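You operate a simulated robot arm through the tools that you are given. There is no shell and no other tool. Be economical: measure what you need, move in short steps, check, and stop when the job is done.

The job below is to be done with a simulated robot arm. You get a single attempt, and the scene is never put back.

Task
Put one of the folded rags from the top of the fitting bench on top of the silver foil carrier with the white lug.
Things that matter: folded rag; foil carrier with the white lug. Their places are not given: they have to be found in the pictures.

Only the result counts: the job must be done as asked and must still hold three seconds after the hand-in. Knocking over, shifting, dropping, spilling or breaking anything else fails it.

Robot
A 7-joint arm with a two-finger parallel gripper, fixed in place. Base frame: the origin is at the foot of the arm, x ahead of it, y to its left, z up; the work surface is at about z = 0. Readings come in mm, degrees, newtons and seconds.
With the tool pointing down near the work surface it reaches from about 220 to 580 mm from the base axis. Its first joint turns from -66.0 to 66.0 degrees. Payload 2.5 kg.
The tool frame sits at the grasp point between the pads (the TCP): z along the fingers, y along the line on which they close. The tips reach 23 mm beyond it. Largest opening 94 mm; finger width 38, thickness 10; the body of the gripper, 54 by 96 mm, starts 39 mm behind the TCP.
Orientation is that of the tool frame in the base frame, as a unit quaternion [w, x, y, z]. With the fingers straight down and closing along the base's y, the tool's x points along the base's -x, its y along +y and its z along -z.

Tools
- The arm moves only by the tool nudge_tool. Its argument "motion" is a list of rows, each a list of 7 numbers: the shift along the tool's x, y, z in mm, then the turn, a rotation vector about the tool's x, y, z in degrees, then the finger opening in mm, from 0 to 94. In form: [[x, y, z, ax, ay, az, claw], ...]. A call has 1 to 10 rows; each row shifts and turns the commanded pose from where the row before left it, along the tool's axes as they then stand. A row lasts 0.2 s, in which the tool goes at most 50 mm and 8.6 degrees; a call with a longer step from one row to the next is refused whole, and so is a gripper value outside its range. A pose out of reach is approached as far as the arm can. The call stops where the force on the tool passes 40 N (or 10 N more than at its start, if that is more) or the arm is blocked; 0.2 s more then pass. The fingers move at their own pace (about 108 mm/s each) and stop on an object; they squeeze with about 27 N. The grip force told is the motor's: it shows also when the fingers shut on nothing. Time passes only in rows, and 0.2 s behind the last, so rows that do not move let the fingers close. It gives the time, the measured TCP pose, the force on the tool (base axes), the opening and the grip force at its end, in the units of the frame above (readings bear some noise), and new pictures: "show" is both (left out), scene, wrist or none.
- Cameras (640 x 400 px; columns grow to the right, rows downward): "scene" is fixed at [140.5, -408.1, 548.4]; the picture's right is [0.76, -0.65, 0.00], its down [-0.39, -0.46, -0.80] and it looks along [0.52, 0.61, -0.60] (base axes); focal length 350 px, centre (320, 200). "wrist" rides on the gripper at [-39, 0, -44] in the tool frame; the picture's right is [0.00, -1.00, 0.00], its down [0.97, 0.00, -0.24] and it looks along [0.24, 0.00, 0.97] (tool axes); focal length 218 px, centre (320, 200).
- locate(camera, pixels): there is no depth. For up to 12 entries [column, row, z] of the newest picture of that camera ("zoom" is the newest enlarged one), the place [x, y] in the base frame at which the ray of that pixel passes the height z, good to about 2 mm, but the place of the scene camera against the robot may be out by one fixed shift of up to 25 mm in any direction. It takes no simulated time.
- zoom(camera, box): a new picture of the part [left, top, right, bottom] of that camera's present view, enlarged. It takes no simulated time.
- job_done(): hands the job in; it is judged then, once.

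Go step by step. Measure first, check grasps and placings, and put right what went wrong. The budget is 60 turns and 120 pictures, counting those below and the enlarged ones. Unless the task says otherwise, let go and move clear before handing in, and close with one line.

The tools are called as name(argument=value, ...) on one line, values as JSON. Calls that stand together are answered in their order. nudge_tool: Moves the arm, as the interface text tells. Its arguments: {"type":"object","properties":{"motion":{"type":"array"},"show":{"type":"string","enum":["both","scene","wrist","none"]}},"required":["motion"]} The other tools are called the same way: locate (camera, pixels) gives the place at which the rays of pixels pass given heights; zoom (camera, box) takes an enlarged picture of a part of a camera's view; job_done () hands the job in.

At the start:

```text
time_s: 0.0
tcp_pos: [401.8, -100.1, 237.5]
orientation: [0.0, 0.0, 1.0, 0.0]
force: [0.0, 0.1, 0.6]
gripper_width: 94.0
grip_force: 0.1
```

scene: 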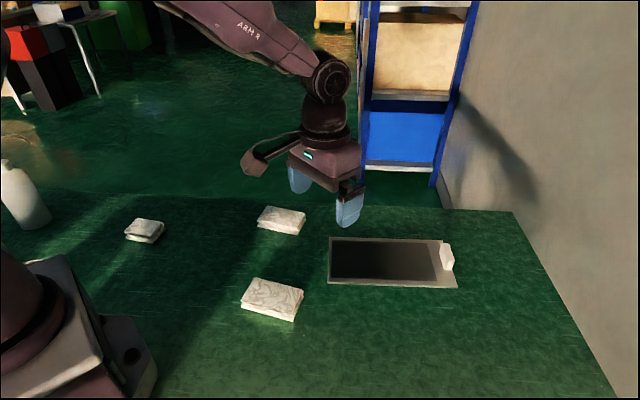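
wrist: 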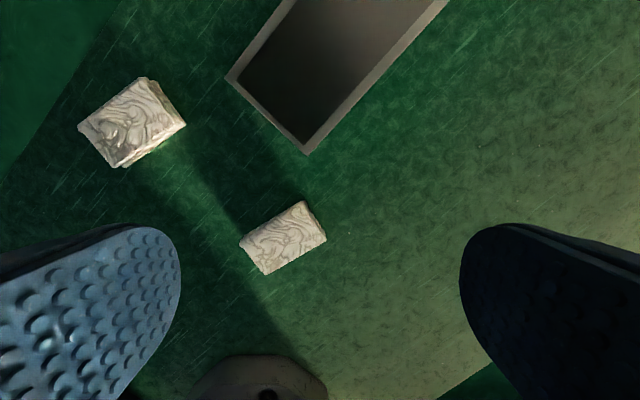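

The pictures show three folded rags (scene about 145,230; 281,220; 272,298) and a silver tray with a white lug (scene 393,262). I'll enlarge these and measure them.

zoom(camera="scene", box=[220, 190, 480, 340])

locate(camera="wrist", pixels=[[240, 237, 20], [302, 201, 20], [326, 239, 20], [266, 274, 20], [79, 126, 20], [145, 78, 20], [186, 124, 20], [123, 167, 20], [228, 79, 5], [307, 153, 5], [448, 0, 5], [293, 0, 5]])

locate(camera="scene", pixels=[[330, 237, 5], [328, 283, 5], [457, 288, 5], [441, 240, 5], [447, 257, 15], [241, 299, 20], [252, 278, 20], [304, 290, 20], [295, 315, 20], [281, 215, 20], [145, 225, 20]])

```text
2.46 times, centred on (350, 265) of scene
```

zoom: 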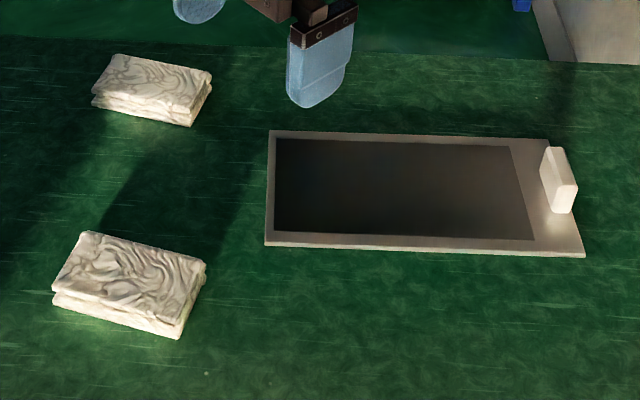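

```text
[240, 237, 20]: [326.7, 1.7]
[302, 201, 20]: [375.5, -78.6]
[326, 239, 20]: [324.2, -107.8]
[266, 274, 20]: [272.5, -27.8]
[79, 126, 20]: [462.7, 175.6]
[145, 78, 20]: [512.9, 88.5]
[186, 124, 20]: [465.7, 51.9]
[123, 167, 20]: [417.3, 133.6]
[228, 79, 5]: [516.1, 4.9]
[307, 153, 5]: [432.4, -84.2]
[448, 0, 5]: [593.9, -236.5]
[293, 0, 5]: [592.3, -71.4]
```

```text
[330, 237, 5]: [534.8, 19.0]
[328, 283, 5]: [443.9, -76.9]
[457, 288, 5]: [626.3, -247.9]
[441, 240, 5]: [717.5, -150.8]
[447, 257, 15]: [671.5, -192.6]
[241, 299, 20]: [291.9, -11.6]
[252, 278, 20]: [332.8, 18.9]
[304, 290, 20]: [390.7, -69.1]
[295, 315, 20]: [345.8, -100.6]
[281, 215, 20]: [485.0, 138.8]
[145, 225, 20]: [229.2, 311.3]
```

The near rag (wrist 283,237) is centred at about (325,-53), about 94×60 mm, with its short side running about 30° from x. The scene camera is off by about (+15,+12). I'll move above that rag and turn 60° to close across the short side.

nudge_tool(motion=[[25.6, 15.7, 25, 0, 0, 0, 94], [25.6, 15.7, 25, 0, 0, 0, 94], [25.6, 15.7, 25, 0, 0, 0, 94], [0, 0, 0, 0, 0, 8.5, 94], [0, 0, 0, 0, 0, 8.5, 94], [0, 0, 0, 0, 0, 8.5, 94], [0, 0, 0, 0, 0, 8.5, 94], [0, 0, 0, 0, 0, 8.5, 94], [0, 0, 0, 0, 0, 8.5, 94], [0, 0, 0, 0, 0, 8.5, 94]])

```text
time_s: 2.2
tcp_pos: [323.9, -53.9, 160.8]
orientation: [0.001, 0.497, 0.868, 0.0]
force: [0.7, -0.2, 0.2]
gripper_width: 94.1
grip_force: 0.0
```

scene: 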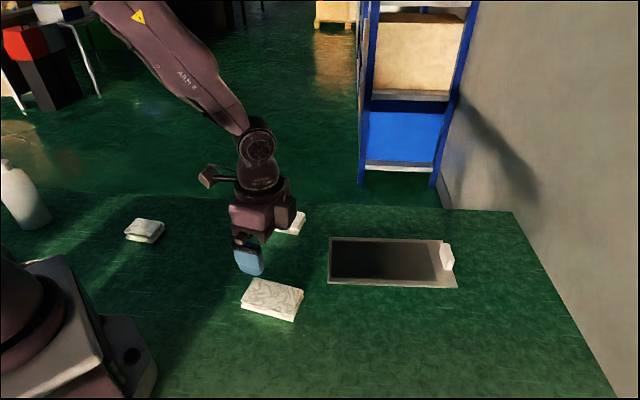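
wrist: 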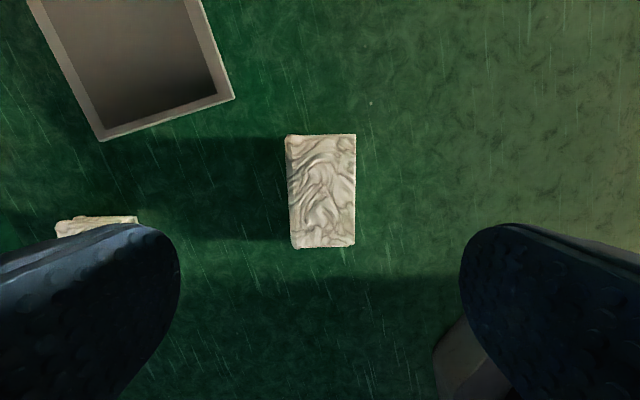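

The rag is now square to the fingers (wrist 285–356, 135–248). I'll refine its place and the carrier corners from this picture.

locate(camera="wrist", pixels=[[288, 135, 22], [356, 134, 22], [355, 246, 22], [292, 248, 22], [322, 191, 22], [102, 140, 4], [234, 99, 4], [107, 130, 4], [217, 93, 4]])

zoom(camera="wrist", box=[240, 100, 400, 270])

zoom(camera="scene", box=[220, 260, 330, 330])

```text
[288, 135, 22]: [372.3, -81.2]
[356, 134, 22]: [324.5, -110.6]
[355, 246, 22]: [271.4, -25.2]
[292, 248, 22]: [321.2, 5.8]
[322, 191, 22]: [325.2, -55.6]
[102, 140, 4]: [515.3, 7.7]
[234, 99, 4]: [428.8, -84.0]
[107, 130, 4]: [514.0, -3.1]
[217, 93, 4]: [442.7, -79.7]
```

```text
2.35 times, centred on (320, 185) of wrist
```

zoom: 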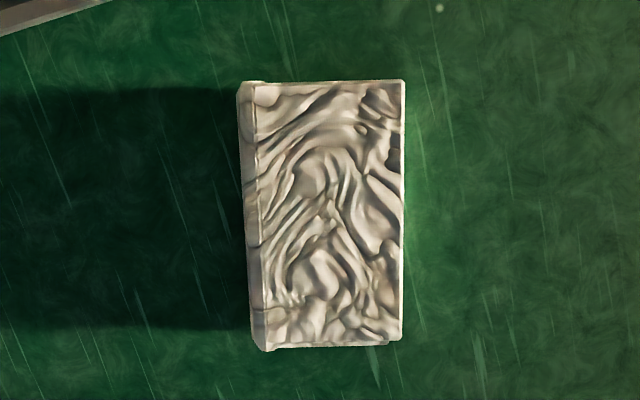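

```text
5.71 times, centred on (275, 295) of scene
```

zoom: 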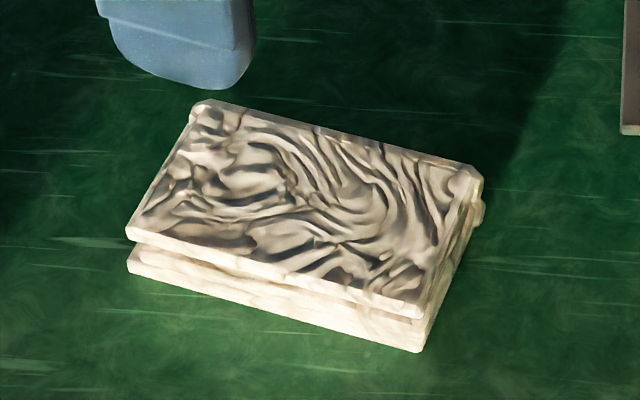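

The rag's centre is about (323,-53), right under the TCP, so I'll go straight down.

nudge_tool(motion=[[0, 0, 30, 0, 0, 0, 94], [0, 0, 30, 0, 0, 0, 94], [0, 0, 30, 0, 0, 0, 94], [0, 0, 25, 0, 0, 0, 94], [0, 0, 12, 0, 0, 0, 94], [0, 0, 4, 0, 0, 0, 94]])

```text
time_s: 3.6
tcp_pos: [323.8, -54.3, 31.2]
orientation: [0.0, 0.496, 0.868, 0.001]
force: [-0.3, -0.9, -0.2]
gripper_width: 93.9
grip_force: 0.0
```

scene: 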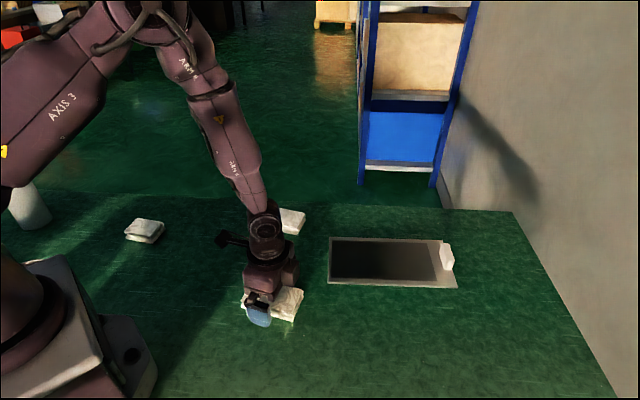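
wrist: 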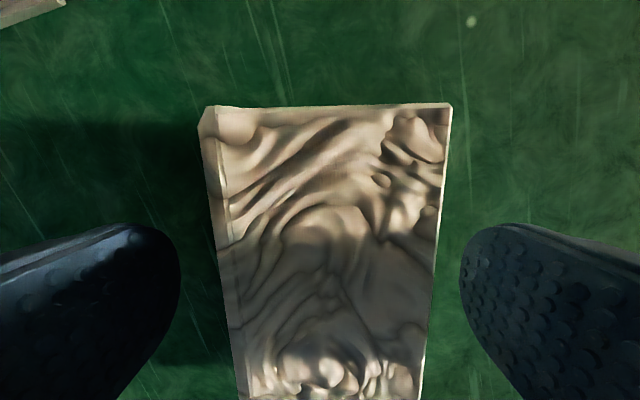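

The fingers straddle the rag (wrist 200–450) with room on both sides. I'll go down 3 mm and close.

nudge_tool(motion=[[0, 0, 3, 0, 0, 0, 94], [0, 0, 0, 0, 0, 0, 60], [0, 0, 0, 0, 0, 0, 30], [0, 0, 0, 0, 0, 0, 30], [0, 0, 0, 0, 0, 0, 30]], show="wrist")

```text
time_s: 4.8
tcp_pos: [325.2, -53.6, 28.2]
orientation: [0.0, 0.497, 0.868, 0.001]
force: [1.2, -0.3, -0.4]
gripper_width: 57.3
grip_force: 26.9
```

wrist: 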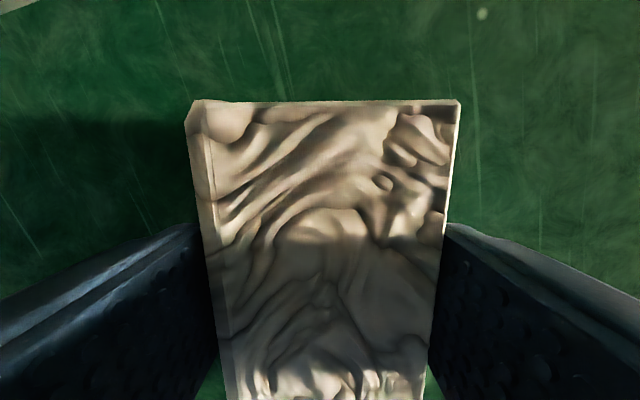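

The grip holds at 57.3 mm wide with 26.9 N. I'll lift 100 mm and carry the rag towards the carrier.

nudge_tool(motion=[[0, 0, -10, 0, 0, 0, 30], [0, 0, -25, 0, 0, 0, 30], [0, 0, -30, 0, 0, 0, 30], [0, 0, -35, 0, 0, 0, 30], [-20, 20.5, 0, 0, 0, -4, 30], [-20, 20.5, 0, 0, 0, -4, 30], [-20, 20.5, 0, 0, 0, -4, 30], [-20, 20.5, 0, 0, 0, -3, 30]])

```text
time_s: 6.6
tcp_pos: [438.3, -69.7, 127.9]
orientation: [0.0, 0.378, 0.926, 0.0]
force: [-0.5, 1.0, -1.4]
gripper_width: 57.4
grip_force: 26.9
```

scene: 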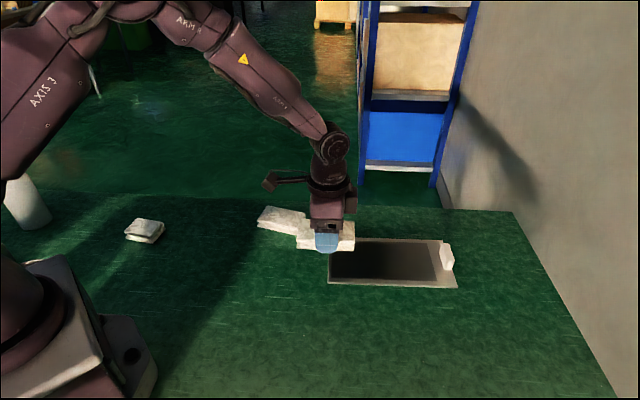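
wrist: 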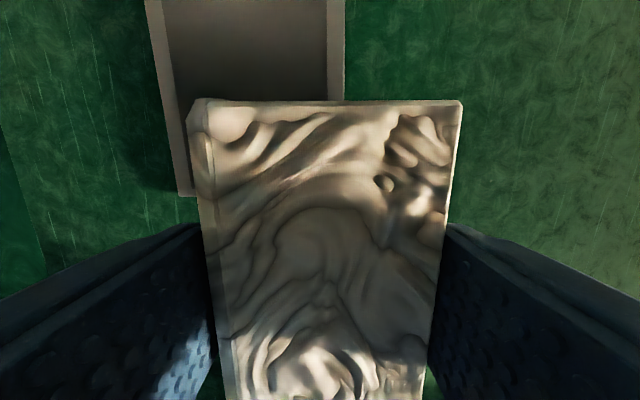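

The rag is held and square to the carrier. I'll check the carrier edges here (wrist 147,0; 345,0) and move over the target point, about (545,-109).

locate(camera="wrist", pixels=[[147, 0, 4], [345, 0, 4], [180, 195, 4], [345, 98, 4]])

nudge_tool(motion=[[-26, 11.7, 0, 0, 0, 0, 30], [-26, 11.7, 0, 0, 0, 0, 30], [-26, 11.7, 0, 0, 0, 0, 30], [-26, 11.7, 0, 0, 0, 0, 30], [0, 0, 0, 0, 0, 0, 30]])

```text
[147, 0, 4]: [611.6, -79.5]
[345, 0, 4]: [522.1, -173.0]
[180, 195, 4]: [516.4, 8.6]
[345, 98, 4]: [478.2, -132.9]
```

```text
time_s: 7.8
tcp_pos: [544.0, -110.8, 126.7]
orientation: [0.0, 0.378, 0.926, 0.0]
force: [0.5, 0.6, 0.1]
gripper_width: 57.2
grip_force: 26.5
```

scene: 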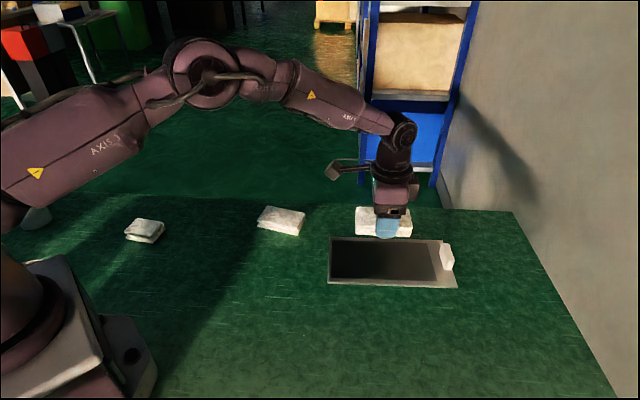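
wrist: 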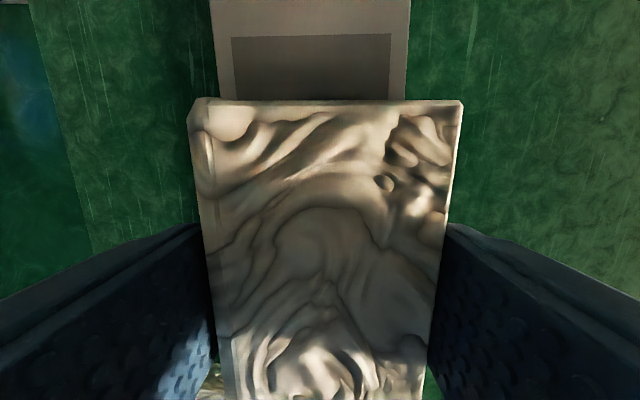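

The rag is centred across the carrier (carrier edges at wrist 214–408). I'll lower it to just above the carrier.

nudge_tool(motion=[[0, 0, 25, 0, 0, 0, 30], [0, 0, 25, 0, 0, 0, 30], [0, 0, 20, 0, 0, 0, 30], [0, 0, 10, 0, 0, 0, 30], [0, 0, 0, 0, 0, 0, 30]])

zoom(camera="scene", box=[310, 190, 480, 300])

```text
time_s: 9.0
tcp_pos: [545.2, -110.1, 45.2]
orientation: [0.0, 0.379, 0.926, 0.0]
force: [-0.7, 1.1, -0.7]
gripper_width: 57.0
grip_force: 27.3
```

scene: 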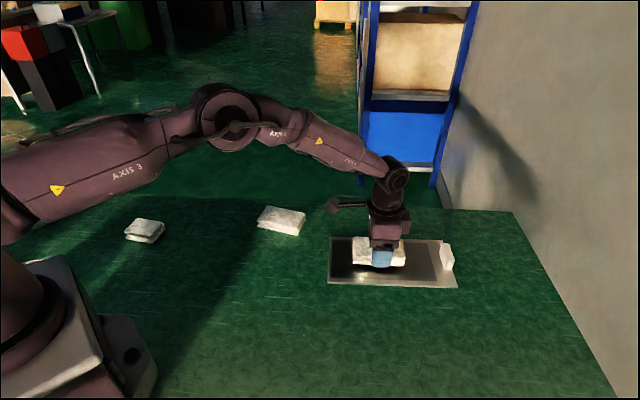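
wrist: 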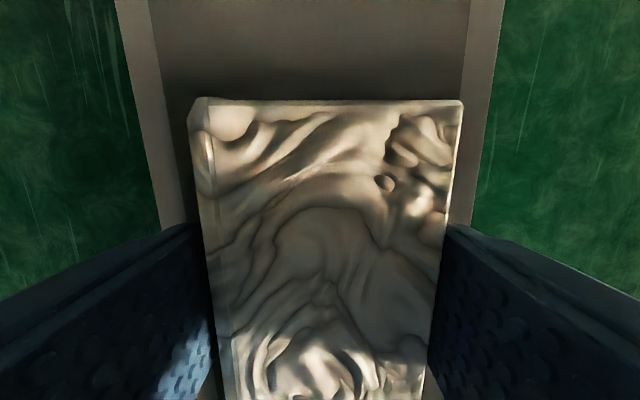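

```text
3.64 times, centred on (395, 245) of scene
```

zoom: 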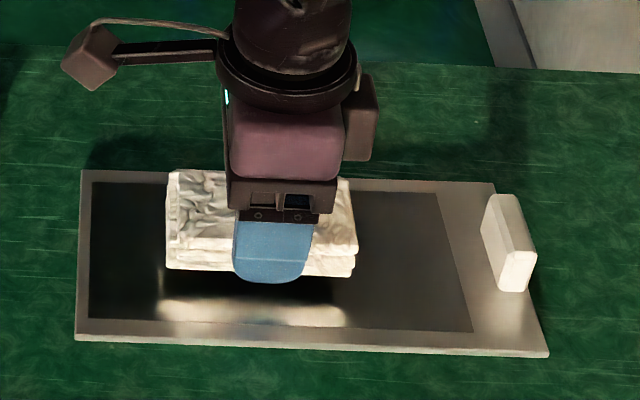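

The rag hangs over the flat dark field, just above it. I'll lower it in small steps and watch the force.

nudge_tool(motion=[[0, 0, 2, 0, 0, 0, 30], [0, 0, 2, 0, 0, 0, 30], [0, 0, 2, 0, 0, 0, 30], [0, 0, 2, 0, 0, 0, 30], [0, 0, 0, 0, 0, 0, 30]], show="none")

zoom(camera="scene", box=[310, 190, 480, 300])

```text
time_s: 10.2
tcp_pos: [544.8, -111.1, 39.2]
orientation: [0.0, 0.379, 0.925, 0.0]
force: [0.8, 0.0, -0.8]
gripper_width: 57.1
grip_force: 27.1
```

```text
3.64 times, centred on (395, 245) of scene
```

zoom: 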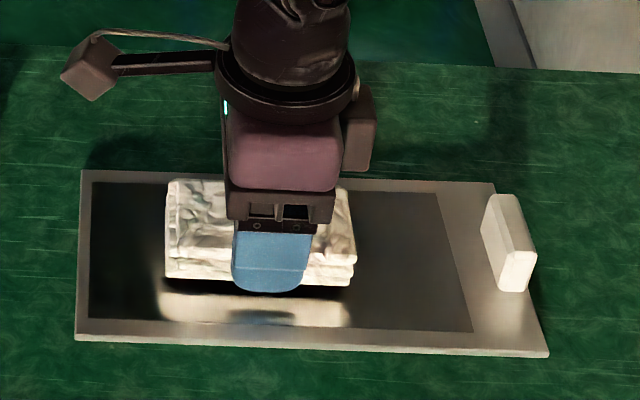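

There is still a gap between the rag (lower edge about 282 in the enlarged view) and its reflection, and no contact force. I'll go on down slowly.

nudge_tool(motion=[[0, 0, 1, 0, 0, 0, 30], [0, 0, 1, 0, 0, 0, 30], [0, 0, 1, 0, 0, 0, 30], [0, 0, 1, 0, 0, 0, 30], [0, 0, 0, 0, 0, 0, 30]], show="none")

zoom(camera="scene", box=[310, 190, 480, 300])

```text
time_s: 11.4
tcp_pos: [545.0, -109.0, 36.7]
orientation: [0.0, 0.379, 0.925, 0.0]
force: [-0.1, -0.3, -0.1]
gripper_width: 57.3
grip_force: 27.0
```

```text
3.64 times, centred on (395, 245) of scene
```

zoom: 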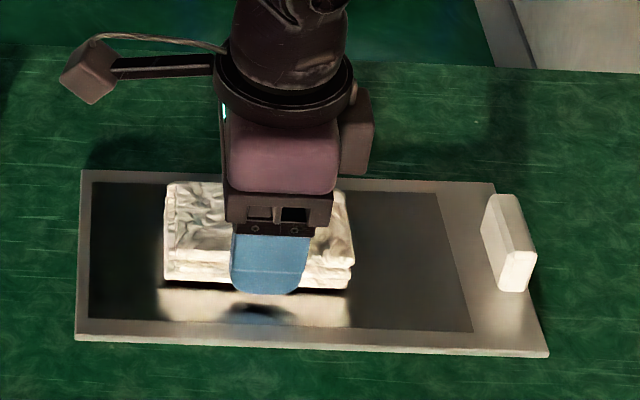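

There is still no contact force and a narrow gap remains (rag edge at about 288 in the enlarged view). I'll continue in 1 mm steps.

nudge_tool(motion=[[0, 0, 1, 0, 0, 0, 30], [0, 0, 1, 0, 0, 0, 30], [0, 0, 0, 0, 0, 0, 30]], show="none")

zoom(camera="scene", box=[340, 220, 430, 290])

```text
time_s: 12.2
tcp_pos: [545.9, -109.2, 34.4]
orientation: [0.0, 0.378, 0.926, 0.0]
force: [-0.4, -0.5, 0.1]
gripper_width: 57.2
grip_force: 27.0
```

```text
5.71 times, centred on (385, 255) of scene
```

zoom: 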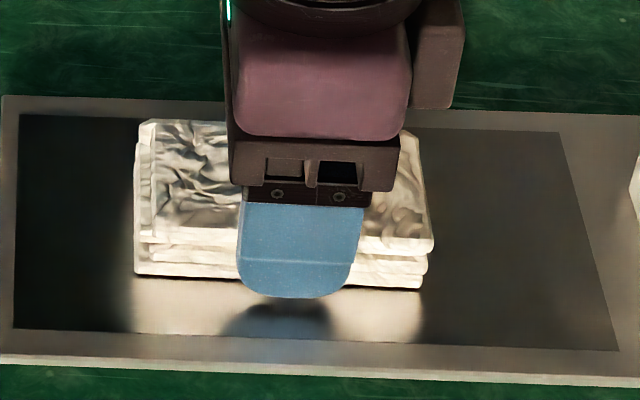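

The rag nearly meets its reflection (enlarged 137,275). I'll take two more 1 mm steps.

nudge_tool(motion=[[0, 0, 1, 0, 0, 0, 30], [0, 0, 0, 0, 0, 0, 30], [0, 0, 0.7, 0, 0, 0, 30], [0, 0, 0, 0, 0, 0, 30]], show="none")

zoom(camera="scene", box=[340, 220, 430, 290])

```text
time_s: 13.2
tcp_pos: [545.9, -110.4, 31.9]
orientation: [0.001, 0.378, 0.926, 0.0]
force: [1.9, -1.2, 4.1]
gripper_width: 57.0
grip_force: 26.7
```

```text
5.71 times, centred on (385, 255) of scene
```

zoom: 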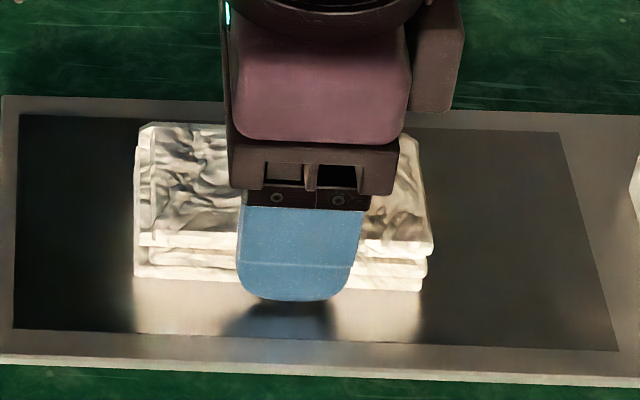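

The force reads 4 N upward and the rag meets its reflection, so it is resting on the carrier. I'll open slowly and then rise straight up.

nudge_tool(motion=[[0, 0, 0, 0, 0, 0, 62], [0, 0, 0, 0, 0, 0, 70], [0, 0, 0, 0, 0, 0, 80], [0, 0, 0, 0, 0, 0, 80], [0, 0, -10, 0, 0, 0, 80], [0, 0, -25, 0, 0, 0, 80], [0, 0, -40, 0, 0, 0, 80], [0, 0, -40, 0, 0, 0, 80]])

zoom(camera="scene", box=[310, 190, 480, 300])

```text
time_s: 15.0
tcp_pos: [542.7, -108.5, 146.8]
orientation: [0.0, 0.379, 0.925, 0.0]
force: [-0.2, -0.1, -0.1]
gripper_width: 80.1
grip_force: 0.1
```

scene: 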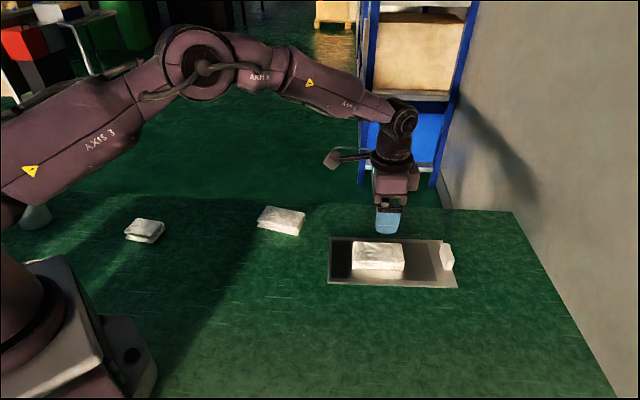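
wrist: 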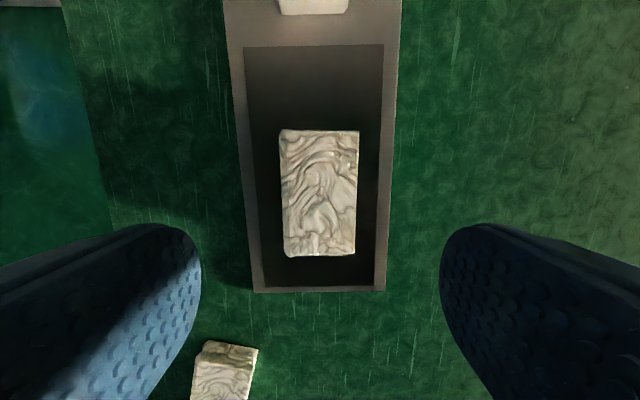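

```text
3.64 times, centred on (395, 245) of scene
```

zoom: 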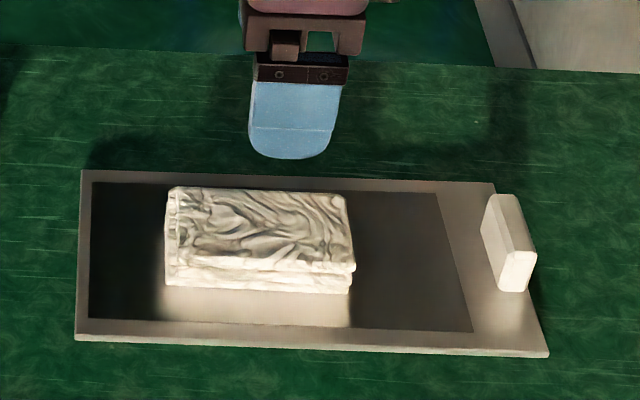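

The rag lies flat on the carrier (wrist 280–358, 130–257), well inside its edges. The carrier and the other rags have not moved and the gripper is clear, so I'll hand in.

job_done()

```text
The job is handed in.
```

I put one folded rag flat on top of the silver foil carrier with the white lug, let go, moved the gripper clear and handed the job in; the pictures showed nothing else had moved.
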